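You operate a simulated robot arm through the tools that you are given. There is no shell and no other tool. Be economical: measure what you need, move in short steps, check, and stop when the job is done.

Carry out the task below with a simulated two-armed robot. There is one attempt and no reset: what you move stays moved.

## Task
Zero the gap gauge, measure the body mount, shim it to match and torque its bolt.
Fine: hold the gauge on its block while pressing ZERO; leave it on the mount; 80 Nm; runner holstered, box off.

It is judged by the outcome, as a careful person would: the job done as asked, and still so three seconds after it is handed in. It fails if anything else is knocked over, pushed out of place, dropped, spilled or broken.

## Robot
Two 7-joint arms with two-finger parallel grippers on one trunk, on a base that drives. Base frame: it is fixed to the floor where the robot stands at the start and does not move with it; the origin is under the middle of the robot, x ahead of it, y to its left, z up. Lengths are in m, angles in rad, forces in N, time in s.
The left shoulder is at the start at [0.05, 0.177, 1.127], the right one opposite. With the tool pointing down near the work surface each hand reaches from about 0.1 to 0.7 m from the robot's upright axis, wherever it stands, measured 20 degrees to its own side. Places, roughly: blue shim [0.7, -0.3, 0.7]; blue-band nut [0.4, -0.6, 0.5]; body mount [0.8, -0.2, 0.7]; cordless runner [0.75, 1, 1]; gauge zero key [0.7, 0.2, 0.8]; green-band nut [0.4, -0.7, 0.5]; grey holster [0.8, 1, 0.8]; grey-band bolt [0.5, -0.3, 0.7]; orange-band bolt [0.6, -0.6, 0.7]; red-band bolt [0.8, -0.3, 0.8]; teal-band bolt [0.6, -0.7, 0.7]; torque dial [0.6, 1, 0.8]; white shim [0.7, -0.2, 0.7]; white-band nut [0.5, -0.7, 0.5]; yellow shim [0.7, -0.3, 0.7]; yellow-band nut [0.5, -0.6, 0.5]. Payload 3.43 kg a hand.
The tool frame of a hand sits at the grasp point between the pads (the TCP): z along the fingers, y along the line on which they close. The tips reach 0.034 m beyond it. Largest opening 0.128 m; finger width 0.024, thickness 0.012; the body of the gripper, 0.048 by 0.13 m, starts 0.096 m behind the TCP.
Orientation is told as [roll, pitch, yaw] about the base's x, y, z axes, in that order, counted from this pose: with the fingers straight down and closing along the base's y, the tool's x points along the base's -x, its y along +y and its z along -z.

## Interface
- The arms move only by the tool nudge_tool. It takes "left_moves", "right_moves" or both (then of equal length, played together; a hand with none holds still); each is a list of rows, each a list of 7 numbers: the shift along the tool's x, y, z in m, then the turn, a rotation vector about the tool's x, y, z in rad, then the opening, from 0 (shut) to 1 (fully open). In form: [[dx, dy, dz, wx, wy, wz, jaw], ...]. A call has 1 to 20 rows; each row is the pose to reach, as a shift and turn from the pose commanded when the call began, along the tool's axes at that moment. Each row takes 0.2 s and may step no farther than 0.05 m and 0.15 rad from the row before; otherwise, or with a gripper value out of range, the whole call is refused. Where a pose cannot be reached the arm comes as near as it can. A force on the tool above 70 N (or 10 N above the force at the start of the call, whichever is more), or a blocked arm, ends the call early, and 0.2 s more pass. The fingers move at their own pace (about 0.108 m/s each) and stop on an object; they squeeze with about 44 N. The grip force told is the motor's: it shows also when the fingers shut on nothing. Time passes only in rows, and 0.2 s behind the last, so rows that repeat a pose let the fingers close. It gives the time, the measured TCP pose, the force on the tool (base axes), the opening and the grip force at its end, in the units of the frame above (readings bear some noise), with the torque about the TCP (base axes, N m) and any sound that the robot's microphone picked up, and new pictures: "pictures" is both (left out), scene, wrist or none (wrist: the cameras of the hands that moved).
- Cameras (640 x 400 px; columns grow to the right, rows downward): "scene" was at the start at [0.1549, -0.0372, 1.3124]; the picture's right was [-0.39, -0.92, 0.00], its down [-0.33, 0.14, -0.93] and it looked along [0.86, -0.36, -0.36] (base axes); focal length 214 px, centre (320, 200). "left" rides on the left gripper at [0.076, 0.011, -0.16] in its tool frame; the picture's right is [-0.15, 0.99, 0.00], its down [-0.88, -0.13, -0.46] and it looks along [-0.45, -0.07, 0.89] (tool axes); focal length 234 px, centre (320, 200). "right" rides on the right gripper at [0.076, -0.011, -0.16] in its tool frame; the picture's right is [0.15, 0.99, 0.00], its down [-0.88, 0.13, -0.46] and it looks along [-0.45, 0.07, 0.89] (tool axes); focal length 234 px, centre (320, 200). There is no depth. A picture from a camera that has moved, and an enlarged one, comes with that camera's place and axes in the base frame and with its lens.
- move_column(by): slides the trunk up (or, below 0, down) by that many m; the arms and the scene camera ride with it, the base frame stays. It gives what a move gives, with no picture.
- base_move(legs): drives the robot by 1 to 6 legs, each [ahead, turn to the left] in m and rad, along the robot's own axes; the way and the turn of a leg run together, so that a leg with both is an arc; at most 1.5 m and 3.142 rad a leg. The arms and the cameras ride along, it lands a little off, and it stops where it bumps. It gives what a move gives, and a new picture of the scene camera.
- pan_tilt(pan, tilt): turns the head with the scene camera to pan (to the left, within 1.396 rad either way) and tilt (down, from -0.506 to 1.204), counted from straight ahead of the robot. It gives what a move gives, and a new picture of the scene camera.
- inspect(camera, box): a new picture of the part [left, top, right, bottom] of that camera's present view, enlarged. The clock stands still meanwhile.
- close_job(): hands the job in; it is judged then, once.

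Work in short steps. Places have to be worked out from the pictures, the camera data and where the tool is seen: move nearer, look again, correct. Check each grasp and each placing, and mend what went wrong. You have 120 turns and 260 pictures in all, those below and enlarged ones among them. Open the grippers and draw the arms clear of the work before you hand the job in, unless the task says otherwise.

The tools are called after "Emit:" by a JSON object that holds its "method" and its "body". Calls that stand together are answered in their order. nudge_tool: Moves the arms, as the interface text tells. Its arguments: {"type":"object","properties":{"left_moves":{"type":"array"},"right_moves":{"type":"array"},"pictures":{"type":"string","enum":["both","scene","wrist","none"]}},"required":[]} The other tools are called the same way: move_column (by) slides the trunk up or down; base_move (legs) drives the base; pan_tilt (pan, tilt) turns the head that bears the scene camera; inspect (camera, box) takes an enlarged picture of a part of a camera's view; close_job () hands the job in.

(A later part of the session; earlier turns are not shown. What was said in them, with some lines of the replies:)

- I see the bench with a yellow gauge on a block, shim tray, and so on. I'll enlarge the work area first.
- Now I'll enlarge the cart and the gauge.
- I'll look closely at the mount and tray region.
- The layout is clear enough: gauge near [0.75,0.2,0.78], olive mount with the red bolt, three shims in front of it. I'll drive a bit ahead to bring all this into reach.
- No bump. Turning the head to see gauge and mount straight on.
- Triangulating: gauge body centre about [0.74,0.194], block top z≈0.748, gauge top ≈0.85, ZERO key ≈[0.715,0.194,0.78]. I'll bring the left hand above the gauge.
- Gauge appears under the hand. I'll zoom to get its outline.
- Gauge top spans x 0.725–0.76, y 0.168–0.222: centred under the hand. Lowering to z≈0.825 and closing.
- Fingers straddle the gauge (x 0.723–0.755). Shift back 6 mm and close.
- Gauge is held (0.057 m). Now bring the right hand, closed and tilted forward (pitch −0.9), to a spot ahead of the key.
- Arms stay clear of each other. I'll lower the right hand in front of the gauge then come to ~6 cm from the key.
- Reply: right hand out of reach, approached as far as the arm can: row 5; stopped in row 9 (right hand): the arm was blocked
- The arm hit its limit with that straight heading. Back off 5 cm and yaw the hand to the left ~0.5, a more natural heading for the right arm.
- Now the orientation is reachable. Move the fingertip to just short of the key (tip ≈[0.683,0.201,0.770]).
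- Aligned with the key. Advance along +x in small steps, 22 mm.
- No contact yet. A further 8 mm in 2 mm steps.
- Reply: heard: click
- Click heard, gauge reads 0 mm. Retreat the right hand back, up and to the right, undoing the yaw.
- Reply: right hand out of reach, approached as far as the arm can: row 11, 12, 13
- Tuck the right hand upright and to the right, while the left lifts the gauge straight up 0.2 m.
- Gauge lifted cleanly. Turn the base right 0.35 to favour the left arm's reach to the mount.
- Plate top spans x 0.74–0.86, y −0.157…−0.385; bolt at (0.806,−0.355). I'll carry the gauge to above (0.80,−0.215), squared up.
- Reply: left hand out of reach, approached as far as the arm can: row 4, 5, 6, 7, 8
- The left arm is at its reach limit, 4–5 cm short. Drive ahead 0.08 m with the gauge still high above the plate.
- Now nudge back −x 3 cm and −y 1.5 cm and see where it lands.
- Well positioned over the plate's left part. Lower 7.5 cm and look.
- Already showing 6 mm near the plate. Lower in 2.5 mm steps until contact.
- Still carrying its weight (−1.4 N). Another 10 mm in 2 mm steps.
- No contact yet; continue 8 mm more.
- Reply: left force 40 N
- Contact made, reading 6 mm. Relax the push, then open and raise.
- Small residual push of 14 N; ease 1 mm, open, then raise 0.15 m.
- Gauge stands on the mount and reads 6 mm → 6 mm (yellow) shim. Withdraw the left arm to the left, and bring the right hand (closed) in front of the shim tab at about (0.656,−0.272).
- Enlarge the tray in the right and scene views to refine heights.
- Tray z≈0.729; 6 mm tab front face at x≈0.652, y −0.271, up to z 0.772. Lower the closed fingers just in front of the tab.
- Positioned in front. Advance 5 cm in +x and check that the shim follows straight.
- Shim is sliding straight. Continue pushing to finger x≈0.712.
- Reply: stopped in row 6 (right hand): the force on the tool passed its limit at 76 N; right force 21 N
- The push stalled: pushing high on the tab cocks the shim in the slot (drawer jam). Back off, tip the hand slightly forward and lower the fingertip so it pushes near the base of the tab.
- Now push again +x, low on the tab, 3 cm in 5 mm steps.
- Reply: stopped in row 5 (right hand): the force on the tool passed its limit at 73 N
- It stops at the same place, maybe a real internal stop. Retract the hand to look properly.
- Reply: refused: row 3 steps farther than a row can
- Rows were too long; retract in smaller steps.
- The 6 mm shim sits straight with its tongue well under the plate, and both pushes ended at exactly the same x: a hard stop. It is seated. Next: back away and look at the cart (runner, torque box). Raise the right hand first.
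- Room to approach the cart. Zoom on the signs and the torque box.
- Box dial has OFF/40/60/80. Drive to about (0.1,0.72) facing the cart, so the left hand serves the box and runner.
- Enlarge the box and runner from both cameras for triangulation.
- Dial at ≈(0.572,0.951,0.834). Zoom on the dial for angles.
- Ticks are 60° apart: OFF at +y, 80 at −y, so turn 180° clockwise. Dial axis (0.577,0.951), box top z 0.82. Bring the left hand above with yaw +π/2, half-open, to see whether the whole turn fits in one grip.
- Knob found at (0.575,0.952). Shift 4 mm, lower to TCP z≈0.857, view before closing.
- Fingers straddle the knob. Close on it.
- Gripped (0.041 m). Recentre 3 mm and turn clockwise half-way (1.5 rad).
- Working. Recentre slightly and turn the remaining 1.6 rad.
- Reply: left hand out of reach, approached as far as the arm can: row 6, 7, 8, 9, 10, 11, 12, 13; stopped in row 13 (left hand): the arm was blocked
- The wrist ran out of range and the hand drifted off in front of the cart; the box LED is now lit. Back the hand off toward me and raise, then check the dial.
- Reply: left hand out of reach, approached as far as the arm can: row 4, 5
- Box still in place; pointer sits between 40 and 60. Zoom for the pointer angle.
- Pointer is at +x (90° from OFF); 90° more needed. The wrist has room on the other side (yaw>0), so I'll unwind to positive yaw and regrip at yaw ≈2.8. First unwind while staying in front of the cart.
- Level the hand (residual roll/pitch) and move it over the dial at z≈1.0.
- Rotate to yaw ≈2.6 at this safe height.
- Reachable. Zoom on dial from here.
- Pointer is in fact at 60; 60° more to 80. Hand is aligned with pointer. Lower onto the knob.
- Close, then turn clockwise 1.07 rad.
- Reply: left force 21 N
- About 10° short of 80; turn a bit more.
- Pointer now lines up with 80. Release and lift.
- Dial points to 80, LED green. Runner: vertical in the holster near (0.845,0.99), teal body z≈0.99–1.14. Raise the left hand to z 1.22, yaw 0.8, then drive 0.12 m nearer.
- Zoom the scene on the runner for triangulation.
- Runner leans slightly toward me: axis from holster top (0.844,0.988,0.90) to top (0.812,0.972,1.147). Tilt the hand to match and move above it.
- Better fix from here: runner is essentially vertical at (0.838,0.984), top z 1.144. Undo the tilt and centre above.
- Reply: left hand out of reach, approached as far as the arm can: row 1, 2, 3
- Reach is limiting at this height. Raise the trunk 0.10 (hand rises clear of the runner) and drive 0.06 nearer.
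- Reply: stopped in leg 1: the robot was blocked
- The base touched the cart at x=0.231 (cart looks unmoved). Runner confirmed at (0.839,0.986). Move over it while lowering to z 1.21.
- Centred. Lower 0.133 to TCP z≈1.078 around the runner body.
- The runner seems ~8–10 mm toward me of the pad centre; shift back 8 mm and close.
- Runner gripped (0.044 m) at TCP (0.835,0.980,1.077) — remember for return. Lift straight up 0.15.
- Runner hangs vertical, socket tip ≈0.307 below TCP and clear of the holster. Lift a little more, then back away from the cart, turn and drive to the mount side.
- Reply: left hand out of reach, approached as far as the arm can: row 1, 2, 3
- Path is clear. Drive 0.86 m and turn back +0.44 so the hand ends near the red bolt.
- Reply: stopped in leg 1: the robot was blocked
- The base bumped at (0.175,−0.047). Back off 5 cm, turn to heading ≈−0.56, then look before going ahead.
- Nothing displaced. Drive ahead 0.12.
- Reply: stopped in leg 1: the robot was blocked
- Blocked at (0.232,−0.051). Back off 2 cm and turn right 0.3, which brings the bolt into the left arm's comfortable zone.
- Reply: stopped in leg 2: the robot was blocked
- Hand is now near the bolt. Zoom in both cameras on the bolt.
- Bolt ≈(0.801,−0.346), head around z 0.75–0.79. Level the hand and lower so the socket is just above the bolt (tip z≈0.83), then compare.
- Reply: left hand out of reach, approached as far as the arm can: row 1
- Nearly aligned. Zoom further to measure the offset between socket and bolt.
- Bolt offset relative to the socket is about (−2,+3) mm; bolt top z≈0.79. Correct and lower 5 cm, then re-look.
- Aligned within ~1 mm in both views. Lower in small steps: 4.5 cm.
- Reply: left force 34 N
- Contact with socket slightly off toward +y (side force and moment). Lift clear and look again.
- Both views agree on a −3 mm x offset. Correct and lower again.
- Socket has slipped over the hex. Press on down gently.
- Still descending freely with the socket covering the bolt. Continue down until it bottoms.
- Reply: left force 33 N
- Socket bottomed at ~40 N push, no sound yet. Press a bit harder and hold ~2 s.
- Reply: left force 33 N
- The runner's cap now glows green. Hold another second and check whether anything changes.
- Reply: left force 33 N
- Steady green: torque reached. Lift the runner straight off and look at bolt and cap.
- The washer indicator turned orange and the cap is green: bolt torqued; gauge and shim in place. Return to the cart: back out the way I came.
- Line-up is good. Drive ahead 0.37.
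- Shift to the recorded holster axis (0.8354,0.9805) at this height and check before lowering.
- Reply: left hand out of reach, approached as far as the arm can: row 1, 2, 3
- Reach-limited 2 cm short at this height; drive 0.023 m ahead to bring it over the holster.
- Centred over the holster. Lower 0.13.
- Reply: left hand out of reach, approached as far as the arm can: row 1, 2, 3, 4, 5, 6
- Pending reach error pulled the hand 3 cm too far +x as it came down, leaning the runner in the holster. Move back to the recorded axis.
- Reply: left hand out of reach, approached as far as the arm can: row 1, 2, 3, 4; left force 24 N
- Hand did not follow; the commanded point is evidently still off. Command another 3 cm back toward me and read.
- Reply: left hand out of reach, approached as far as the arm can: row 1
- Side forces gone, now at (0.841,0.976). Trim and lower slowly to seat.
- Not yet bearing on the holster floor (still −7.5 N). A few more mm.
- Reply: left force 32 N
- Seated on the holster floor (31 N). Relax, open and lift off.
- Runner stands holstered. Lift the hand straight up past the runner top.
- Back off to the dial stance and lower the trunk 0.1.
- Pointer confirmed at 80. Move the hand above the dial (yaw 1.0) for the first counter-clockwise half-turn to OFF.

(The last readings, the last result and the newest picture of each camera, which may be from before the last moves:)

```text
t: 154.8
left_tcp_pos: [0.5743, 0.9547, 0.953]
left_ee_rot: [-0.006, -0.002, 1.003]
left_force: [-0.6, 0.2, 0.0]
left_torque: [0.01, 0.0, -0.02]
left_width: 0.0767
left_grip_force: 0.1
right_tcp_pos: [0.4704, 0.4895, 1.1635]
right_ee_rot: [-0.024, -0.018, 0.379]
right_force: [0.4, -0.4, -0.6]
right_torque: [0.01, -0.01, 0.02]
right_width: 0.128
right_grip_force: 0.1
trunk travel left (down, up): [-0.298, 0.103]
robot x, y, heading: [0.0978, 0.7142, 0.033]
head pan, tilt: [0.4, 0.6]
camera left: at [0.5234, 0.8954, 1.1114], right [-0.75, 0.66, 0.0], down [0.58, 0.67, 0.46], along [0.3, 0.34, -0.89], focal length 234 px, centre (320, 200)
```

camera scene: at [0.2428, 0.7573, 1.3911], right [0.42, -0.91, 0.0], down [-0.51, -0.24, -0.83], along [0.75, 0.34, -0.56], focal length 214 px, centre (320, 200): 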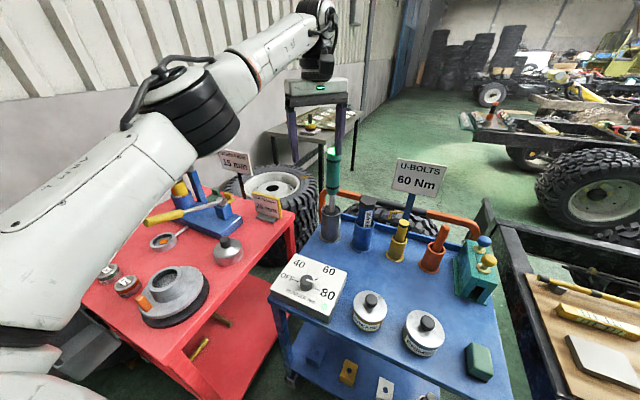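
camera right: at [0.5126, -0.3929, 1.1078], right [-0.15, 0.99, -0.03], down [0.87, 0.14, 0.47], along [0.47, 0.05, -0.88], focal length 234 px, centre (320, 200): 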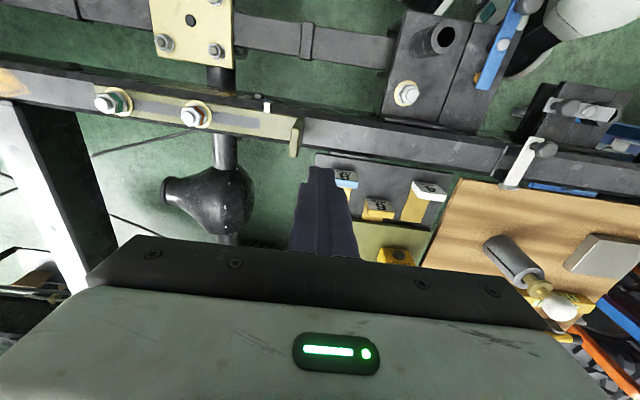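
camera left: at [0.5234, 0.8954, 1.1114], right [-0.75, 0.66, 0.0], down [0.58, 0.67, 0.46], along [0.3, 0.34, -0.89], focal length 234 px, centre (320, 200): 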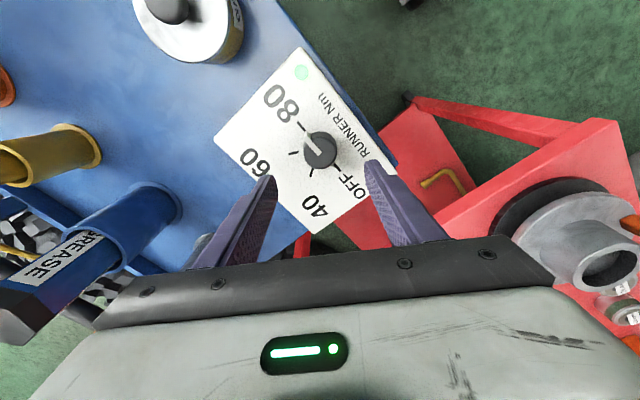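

Well centred. Lower onto the knob and close.

Emit:
{"method": "nudge_tool", "body": {"left_moves": [[0.001, 0.001, 0.04, 0, 0, 0, 0.6], [0.001, 0.001, 0.075, 0, 0, 0, 0.6], [0.001, 0.001, 0.094, 0, 0, 0, 0.6], [0.001, 0.001, 0.094, 0, 0, 0, 0.4], [0.001, 0.001, 0.094, 0, 0, 0, 0.25], [0.001, 0.001, 0.094, 0, 0, 0, 0.15], [0.001, 0.001, 0.094, 0, 0, 0, 0.15]], "pictures": "wrist"}}

```text
t: 156.4
left_tcp_pos: [0.5713, 0.9504, 0.8592]
left_ee_rot: [-0.01, -0.003, 1.002]
left_force: [0.9, 3.3, 20.2]
left_torque: [-0.07, -0.14, 0.15]
left_width: 0.0411
left_grip_force: 44.4
right_tcp_pos: [0.469, 0.4892, 1.1642]
right_ee_rot: [-0.023, -0.018, 0.38]
right_force: [-0.7, -0.5, -0.6]
right_torque: [-0.02, 0.02, 0.01]
right_width: 0.128
right_grip_force: 0.1
trunk travel left (down, up): [-0.298, 0.103]
robot x, y, heading: [0.0967, 0.7172, 0.035]
head pan, tilt: [0.4, 0.6]
camera left: at [0.5201, 0.8927, 1.0183], right [-0.75, 0.66, -0.01], down [0.58, 0.67, 0.46], along [0.31, 0.34, -0.89], focal length 234 px, centre (320, 200)
```

left: 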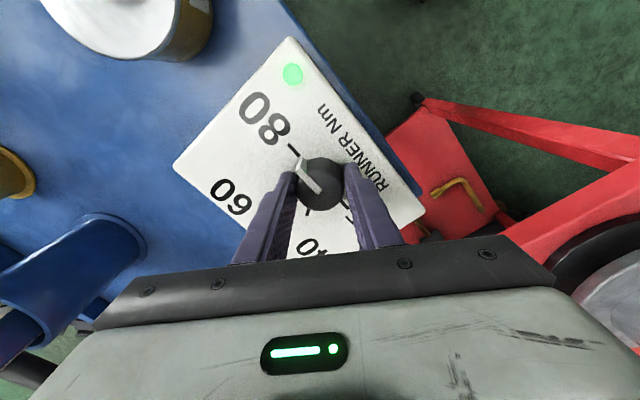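

Gripped; slight upward push, so raise 2 mm and turn counter-clockwise 1.6 rad.

Emit:
{"method": "nudge_tool", "body": {"left_moves": [[0, 0, -0.003, 0, 0, 0, 0.15], [0, 0, -0.003, 0, 0, -0.133, 0.15], [0, 0, -0.003, 0, 0, -0.267, 0.15], [0, 0, -0.003, 0, 0, -0.4, 0.15], [0, 0, -0.003, 0, 0, -0.533, 0.15], [0, 0, -0.003, 0, 0, -0.667, 0.15], [0, 0, -0.003, 0, 0, -0.8, 0.15], [0, 0, -0.003, 0, 0, -0.933, 0.15], [0, 0, -0.003, 0, 0, -1.067, 0.15], [0, 0, -0.003, 0, 0, -1.2, 0.15], [0, 0, -0.003, 0, 0, -1.333, 0.15], [0, 0, -0.003, 0, 0, -1.467, 0.15], [0, 0, -0.003, 0, 0, -1.6, 0.15], [0, 0, -0.003, 0, 0, -1.6, 0.15]], "pictures": "wrist"}}

```text
t: 159.4
left_tcp_pos: [0.5748, 0.953, 0.8608]
left_ee_rot: [0.0, 0.006, 2.604]
left_force: [19.6, -4.3, -3.0]
left_torque: [0.05, -0.47, 0.01]
left_width: 0.0413
left_grip_force: 45.1
right_tcp_pos: [0.4718, 0.4893, 1.1618]
right_ee_rot: [-0.02, -0.014, 0.379]
right_force: [-0.3, -1.0, -0.7]
right_torque: [-0.03, 0.02, 0.0]
right_width: 0.128
right_grip_force: 0.1
trunk travel left (down, up): [-0.298, 0.103]
robot x, y, heading: [0.0982, 0.7207, 0.026]
head pan, tilt: [0.4, 0.6]
camera left: at [0.6332, 0.9028, 1.0193], right [-0.63, -0.77, 0.0], down [-0.69, 0.56, 0.45], along [-0.35, 0.29, -0.89], focal length 234 px, centre (320, 200)
```

left: 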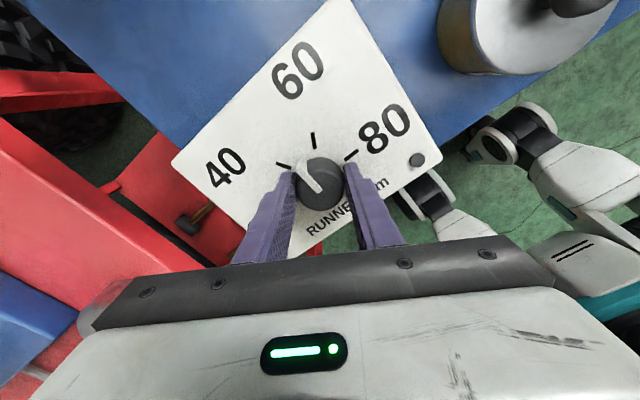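

LED is off between marks; pointer is between 60 and 40. Continue turning the same grip another 0.53 rad, watching reach.

Emit:
{"method": "nudge_tool", "body": {"left_moves": [[-0.001, 0.001, 0, 0, 0, -0.133, 0.15], [-0.001, 0.001, 0, 0, 0, -0.267, 0.15], [-0.001, 0.001, 0, 0, 0, -0.4, 0.15], [-0.001, 0.001, 0, 0, 0, -0.53, 0.15]], "pictures": "none"}}

```text
t: 160.4
left_tcp_pos: [0.5749, 0.9521, 0.8609]
left_ee_rot: [-0.002, 0.01, 3.138]
left_force: [25.2, 2.1, 2.5]
left_torque: [0.08, -0.23, -0.04]
left_width: 0.041
left_grip_force: 45.5
right_tcp_pos: [0.4708, 0.4898, 1.1625]
right_ee_rot: [-0.02, -0.015, 0.381]
right_force: [0.9, 0.2, 0.4]
right_torque: [0.03, 0.0, 0.0]
right_width: 0.1282
right_grip_force: 0.1
trunk travel left (down, up): [-0.298, 0.103]
robot x, y, heading: [0.0982, 0.7221, 0.035]
head pan, tilt: [0.4, 0.6]
```

Still fine. Recentre and turn the remaining 1.0 rad.

Emit:
{"method": "nudge_tool", "body": {"left_moves": [[0.002, 0, 0, 0, 0, -0.125, 0.15], [0.002, 0, 0, 0, 0, -0.25, 0.15], [0.002, 0, 0, 0, 0, -0.375, 0.15], [0.002, 0, 0, 0, 0, -0.5, 0.15], [0.002, 0, 0, 0, 0, -0.625, 0.15], [0.002, 0, 0, 0, 0, -0.75, 0.15], [0.002, 0, 0, 0, 0, -0.875, 0.15], [0.002, 0, 0, 0, 0, -1.0, 0.15], [0.002, 0, 0, 0, 0, -1.0, 0.15]], "pictures": "wrist"}}

Emit:
{"method": "inspect", "body": {"camera": "scene", "box": [260, 200, 360, 310]}}

```text
t: 162.4
left_tcp_pos: [0.5727, 0.9538, 0.8597]
left_ee_rot: [0.001, 0.006, -2.148]
left_force: [9.1, 9.3, 3.3]
left_torque: [1.17, -0.8, 0.01]
left_width: 0.0412
left_grip_force: 45.1
right_tcp_pos: [0.4701, 0.4903, 1.1634]
right_ee_rot: [-0.022, -0.015, 0.379]
right_force: [-0.1, 0.4, 0.1]
right_torque: [-0.03, 0.0, -0.02]
right_width: 0.1278
right_grip_force: 0.0
trunk travel left (down, up): [-0.298, 0.103]
robot x, y, heading: [0.0977, 0.7159, 0.028]
head pan, tilt: [0.4, 0.6]
camera left: at [0.624, 1.0095, 1.0191], right [0.75, -0.66, 0.0], down [-0.59, -0.67, 0.45], along [-0.3, -0.34, -0.89], focal length 234 px, centre (320, 200)
```

left: 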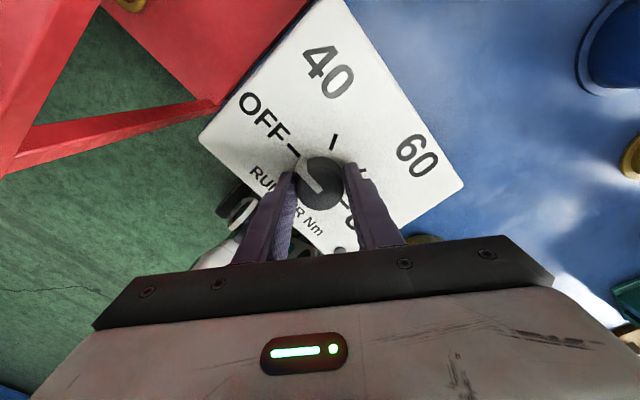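

```text
3.64 times, centred on (310, 255) of scene
camera zoom: at [0.2442, 0.7579, 1.2909], right [0.42, -0.91, 0.0], down [-0.51, -0.24, -0.82], along [0.75, 0.34, -0.57], focal length 780 px, centre (356, 0)
```

zoom: 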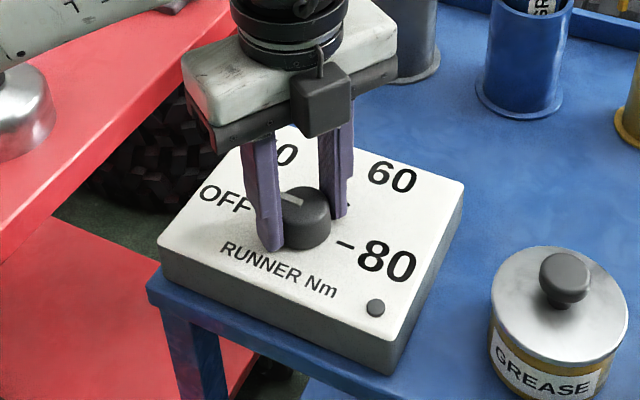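

Pointer nearly at OFF. Zoom to compare with the tick.

Emit:
{"method": "inspect", "body": {"camera": "left", "box": [240, 100, 400, 260]}}

```text
2.50 times, centred on (320, 180) of left
camera zoom: at [0.624, 1.0095, 1.0191], right [0.75, -0.66, 0.0], down [-0.59, -0.67, 0.45], along [-0.3, -0.34, -0.89], focal length 585 px, centre (320, 250)
```

zoom: 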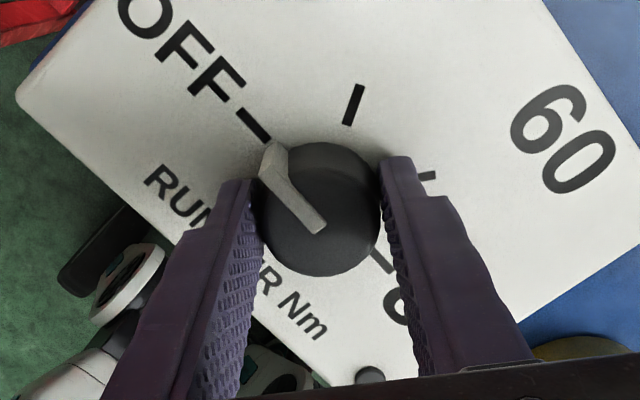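

About 12° short of OFF; turn 0.2 rad more, then check.

Emit:
{"method": "nudge_tool", "body": {"left_moves": [[0, 0, 0, 0, 0, -0.1, 0.15], [0, 0, 0, 0, 0, -0.21, 0.15], [0, 0, 0, 0, 0, -0.21, 0.15]], "pictures": "none"}}

Emit:
{"method": "inspect", "body": {"camera": "left", "box": [240, 100, 400, 260]}}

```text
t: 163.2
left_tcp_pos: [0.5729, 0.9514, 0.8595]
left_ee_rot: [0.005, -0.002, -1.944]
left_force: [1.5, 0.7, 0.6]
left_torque: [0.24, -0.19, -0.74]
left_width: 0.041
left_grip_force: 44.8
right_tcp_pos: [0.4701, 0.4893, 1.1638]
right_ee_rot: [-0.023, -0.018, 0.379]
right_force: [0.4, -0.5, -0.9]
right_torque: [-0.03, 0.0, -0.02]
right_width: 0.1282
right_grip_force: 0.0
trunk travel left (down, up): [-0.298, 0.103]
robot x, y, heading: [0.0957, 0.7196, 0.033]
head pan, tilt: [0.4, 0.6]
```

```text
2.50 times, centred on (320, 180) of left
camera zoom: at [0.6103, 1.0165, 1.0187], right [0.87, -0.5, 0.0], down [-0.44, -0.77, 0.46], along [-0.22, -0.4, -0.89], focal length 585 px, centre (320, 250)
```

zoom: 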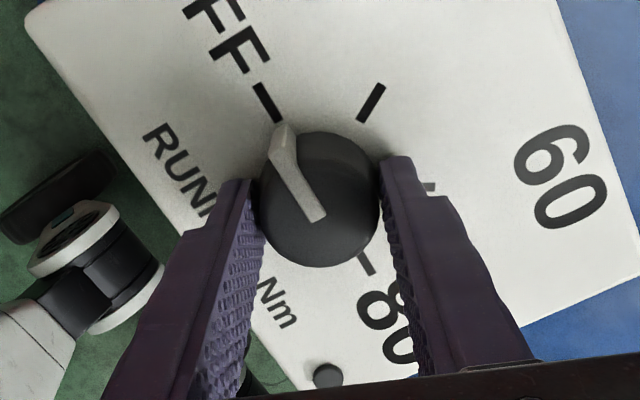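

Knob is on its end stop (torque −0.74), LED off, same pointer view as at the start: OFF. Release and lift.

Emit:
{"method": "nudge_tool", "body": {"left_moves": [[0, 0, 0, 0, 0, 0, 0.3], [0, 0, 0, 0, 0, 0, 0.6], [0, 0, 0, 0, 0, 0, 0.6], [0, 0, -0.04, 0, 0, 0, 0.6], [0, 0, -0.08, 0, 0, 0, 0.6], [0, 0, -0.12, 0, 0, 0, 0.6], [0, 0, -0.16, 0, 0, 0, 0.8], [0, 0, -0.19, 0, 0, 0, 1]], "pictures": "wrist"}}

Emit:
{"method": "inspect", "body": {"camera": "scene", "box": [260, 200, 360, 310]}}

```text
t: 165.0
left_tcp_pos: [0.5729, 0.9535, 1.048]
left_ee_rot: [0.004, 0.001, -1.94]
left_force: [0.2, 0.2, -0.9]
left_torque: [0.0, -0.01, -0.02]
left_width: 0.128
left_grip_force: 0.0
right_tcp_pos: [0.4697, 0.4898, 1.1636]
right_ee_rot: [-0.024, -0.017, 0.38]
right_force: [-0.1, 0.4, -0.1]
right_torque: [0.0, 0.0, -0.03]
right_width: 0.1278
right_grip_force: 0.0
trunk travel left (down, up): [-0.298, 0.103]
robot x, y, heading: [0.0946, 0.7197, 0.034]
head pan, tilt: [0.4, 0.6]
camera left: at [0.6105, 1.0194, 1.2078], right [0.87, -0.49, 0.0], down [-0.44, -0.77, 0.45], along [-0.22, -0.4, -0.89], focal length 234 px, centre (320, 200)
```

left: 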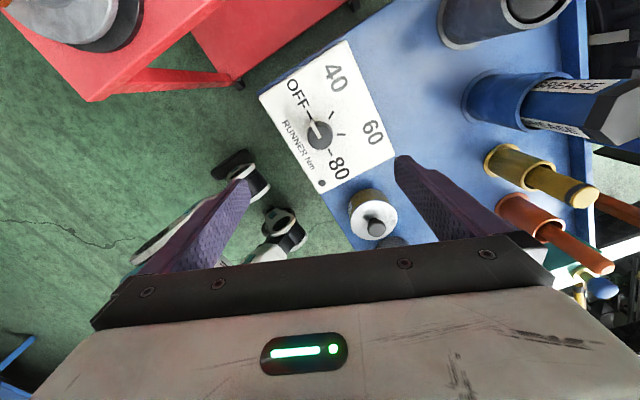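

```text
3.64 times, centred on (310, 255) of scene
camera zoom: at [0.2435, 0.7571, 1.291], right [0.42, -0.91, 0.0], down [-0.51, -0.24, -0.83], along [0.75, 0.34, -0.56], focal length 780 px, centre (356, 0)
```

zoom: 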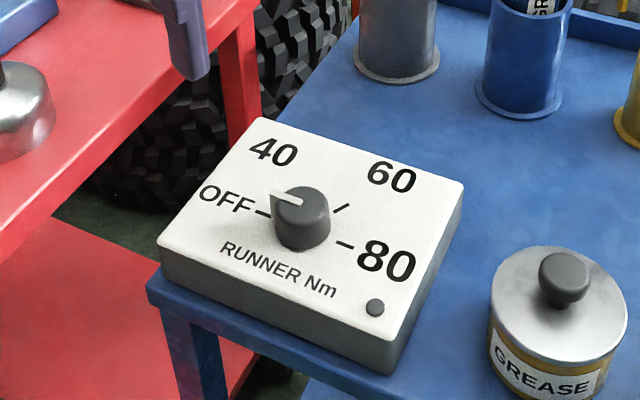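

Box is OFF, LED dark. Back away from the cart and take a final look at the mount and the cart.

Emit:
{"method": "base_move", "body": {"legs": [[-0.3, 0]]}}

Emit:
{"method": "pan_tilt", "body": {"pan": -0.4, "tilt": 0.45}}

Emit:
{"method": "inspect", "body": {"camera": "scene", "box": [200, 130, 440, 290]}}

```text
t: 167.1
left_tcp_pos: [0.2763, 0.946, 1.0477]
left_ee_rot: [0.005, 0.001, -1.938]
left_force: [-0.5, 0.7, -0.4]
left_torque: [0.0, -0.02, -0.01]
left_width: 0.1279
left_grip_force: 0.0
right_tcp_pos: [0.1738, 0.4803, 1.1633]
right_ee_rot: [-0.021, -0.017, 0.381]
right_force: [-1.2, 0.7, -1.0]
right_torque: [-0.01, 0.03, -0.01]
right_width: 0.1282
right_grip_force: 0.1
trunk travel left (down, up): [-0.298, 0.103]
robot x, y, heading: [-0.2074, 0.7095, 0.036]
head pan, tilt: [0.4, 0.6]
camera scene: at [-0.0527, 0.7481, 1.2911], right [0.42, -0.91, 0.0], down [-0.51, -0.24, -0.83], along [0.75, 0.35, -0.56], focal length 214 px, centre (320, 200)
```

scene: 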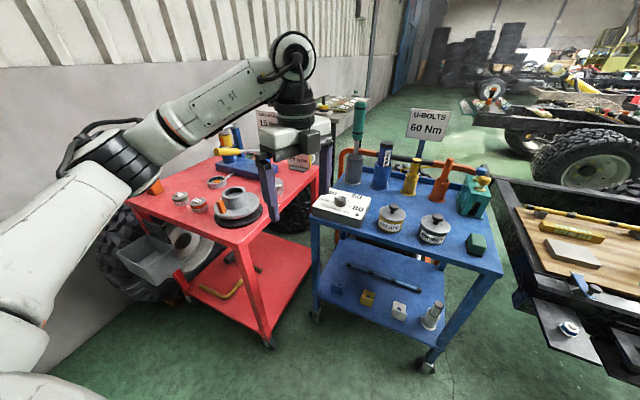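

```text
t: 168.2
left_tcp_pos: [0.2768, 0.9441, 1.0477]
left_ee_rot: [0.003, 0.0, -1.939]
left_force: [-0.1, -0.2, 0.4]
left_torque: [0.02, 0.02, -0.03]
left_width: 0.1282
left_grip_force: 0.0
right_tcp_pos: [0.1746, 0.4807, 1.1627]
right_ee_rot: [-0.023, -0.017, 0.381]
right_force: [-0.3, -0.1, 0.1]
right_torque: [0.0, -0.01, -0.02]
right_width: 0.1282
right_grip_force: 0.2
trunk travel left (down, up): [-0.298, 0.103]
robot x, y, heading: [-0.1999, 0.7088, 0.033]
head pan, tilt: [-0.4, 0.45]
camera scene: at [-0.0466, 0.6781, 1.3045], right [-0.36, -0.93, 0.0], down [-0.41, 0.16, -0.9], along [0.84, -0.32, -0.44], focal length 214 px, centre (320, 200)
```

scene: 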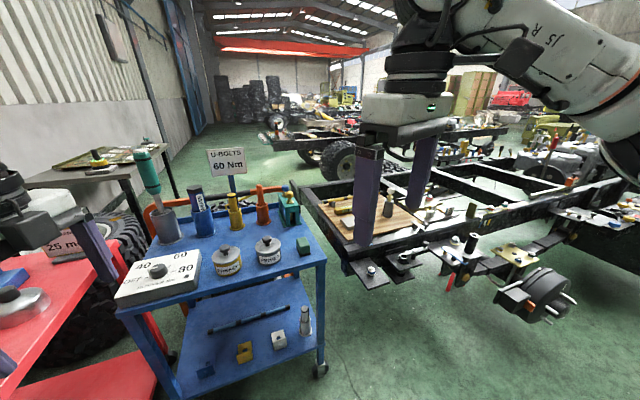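

```text
2.50 times, centred on (320, 210) of scene
camera zoom: at [-0.0466, 0.6781, 1.3045], right [-0.36, -0.93, 0.0], down [-0.41, 0.16, -0.9], along [0.84, -0.32, -0.44], focal length 536 px, centre (320, 175)
```

zoom: 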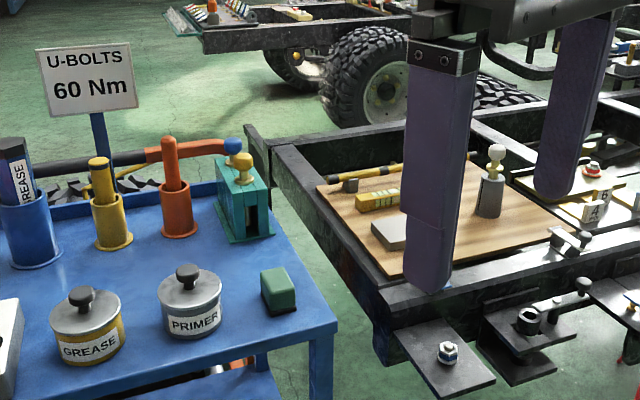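

Everything is as left: gauge on the mount, shim in, bolt torqued, runner holstered, box off, arms clear. Handing in.

Emit:
{"method": "close_job", "body": {}}

```text
The job is handed in.
```

I've handed the job in with every step done. I couldn't see under the mount plate to check how far in the shim sits.

- **Gauge:** I zeroed it while holding it on its block; it clicked and read 0 mm. It now stands on the mount, reading 6 mm.
- **Shim:** I pushed the 6 mm shim in under the mount plate. Two pushes stopped at the same point, about 35 mm in, so I took that as its stop.
- **Bolt:** I torqued the red-band bolt with the box set to 80 Nm. The runner's cap lit green and the bolt's washer turned orange, which I took as torque reached; there was no sound.
- **Runner and box:** The runner is back in its holster and the box is at OFF with its light out.
- **Bumps:** The base touched the cart once and bumped something near the chassis three times. In the pictures afterwards nothing looked moved.
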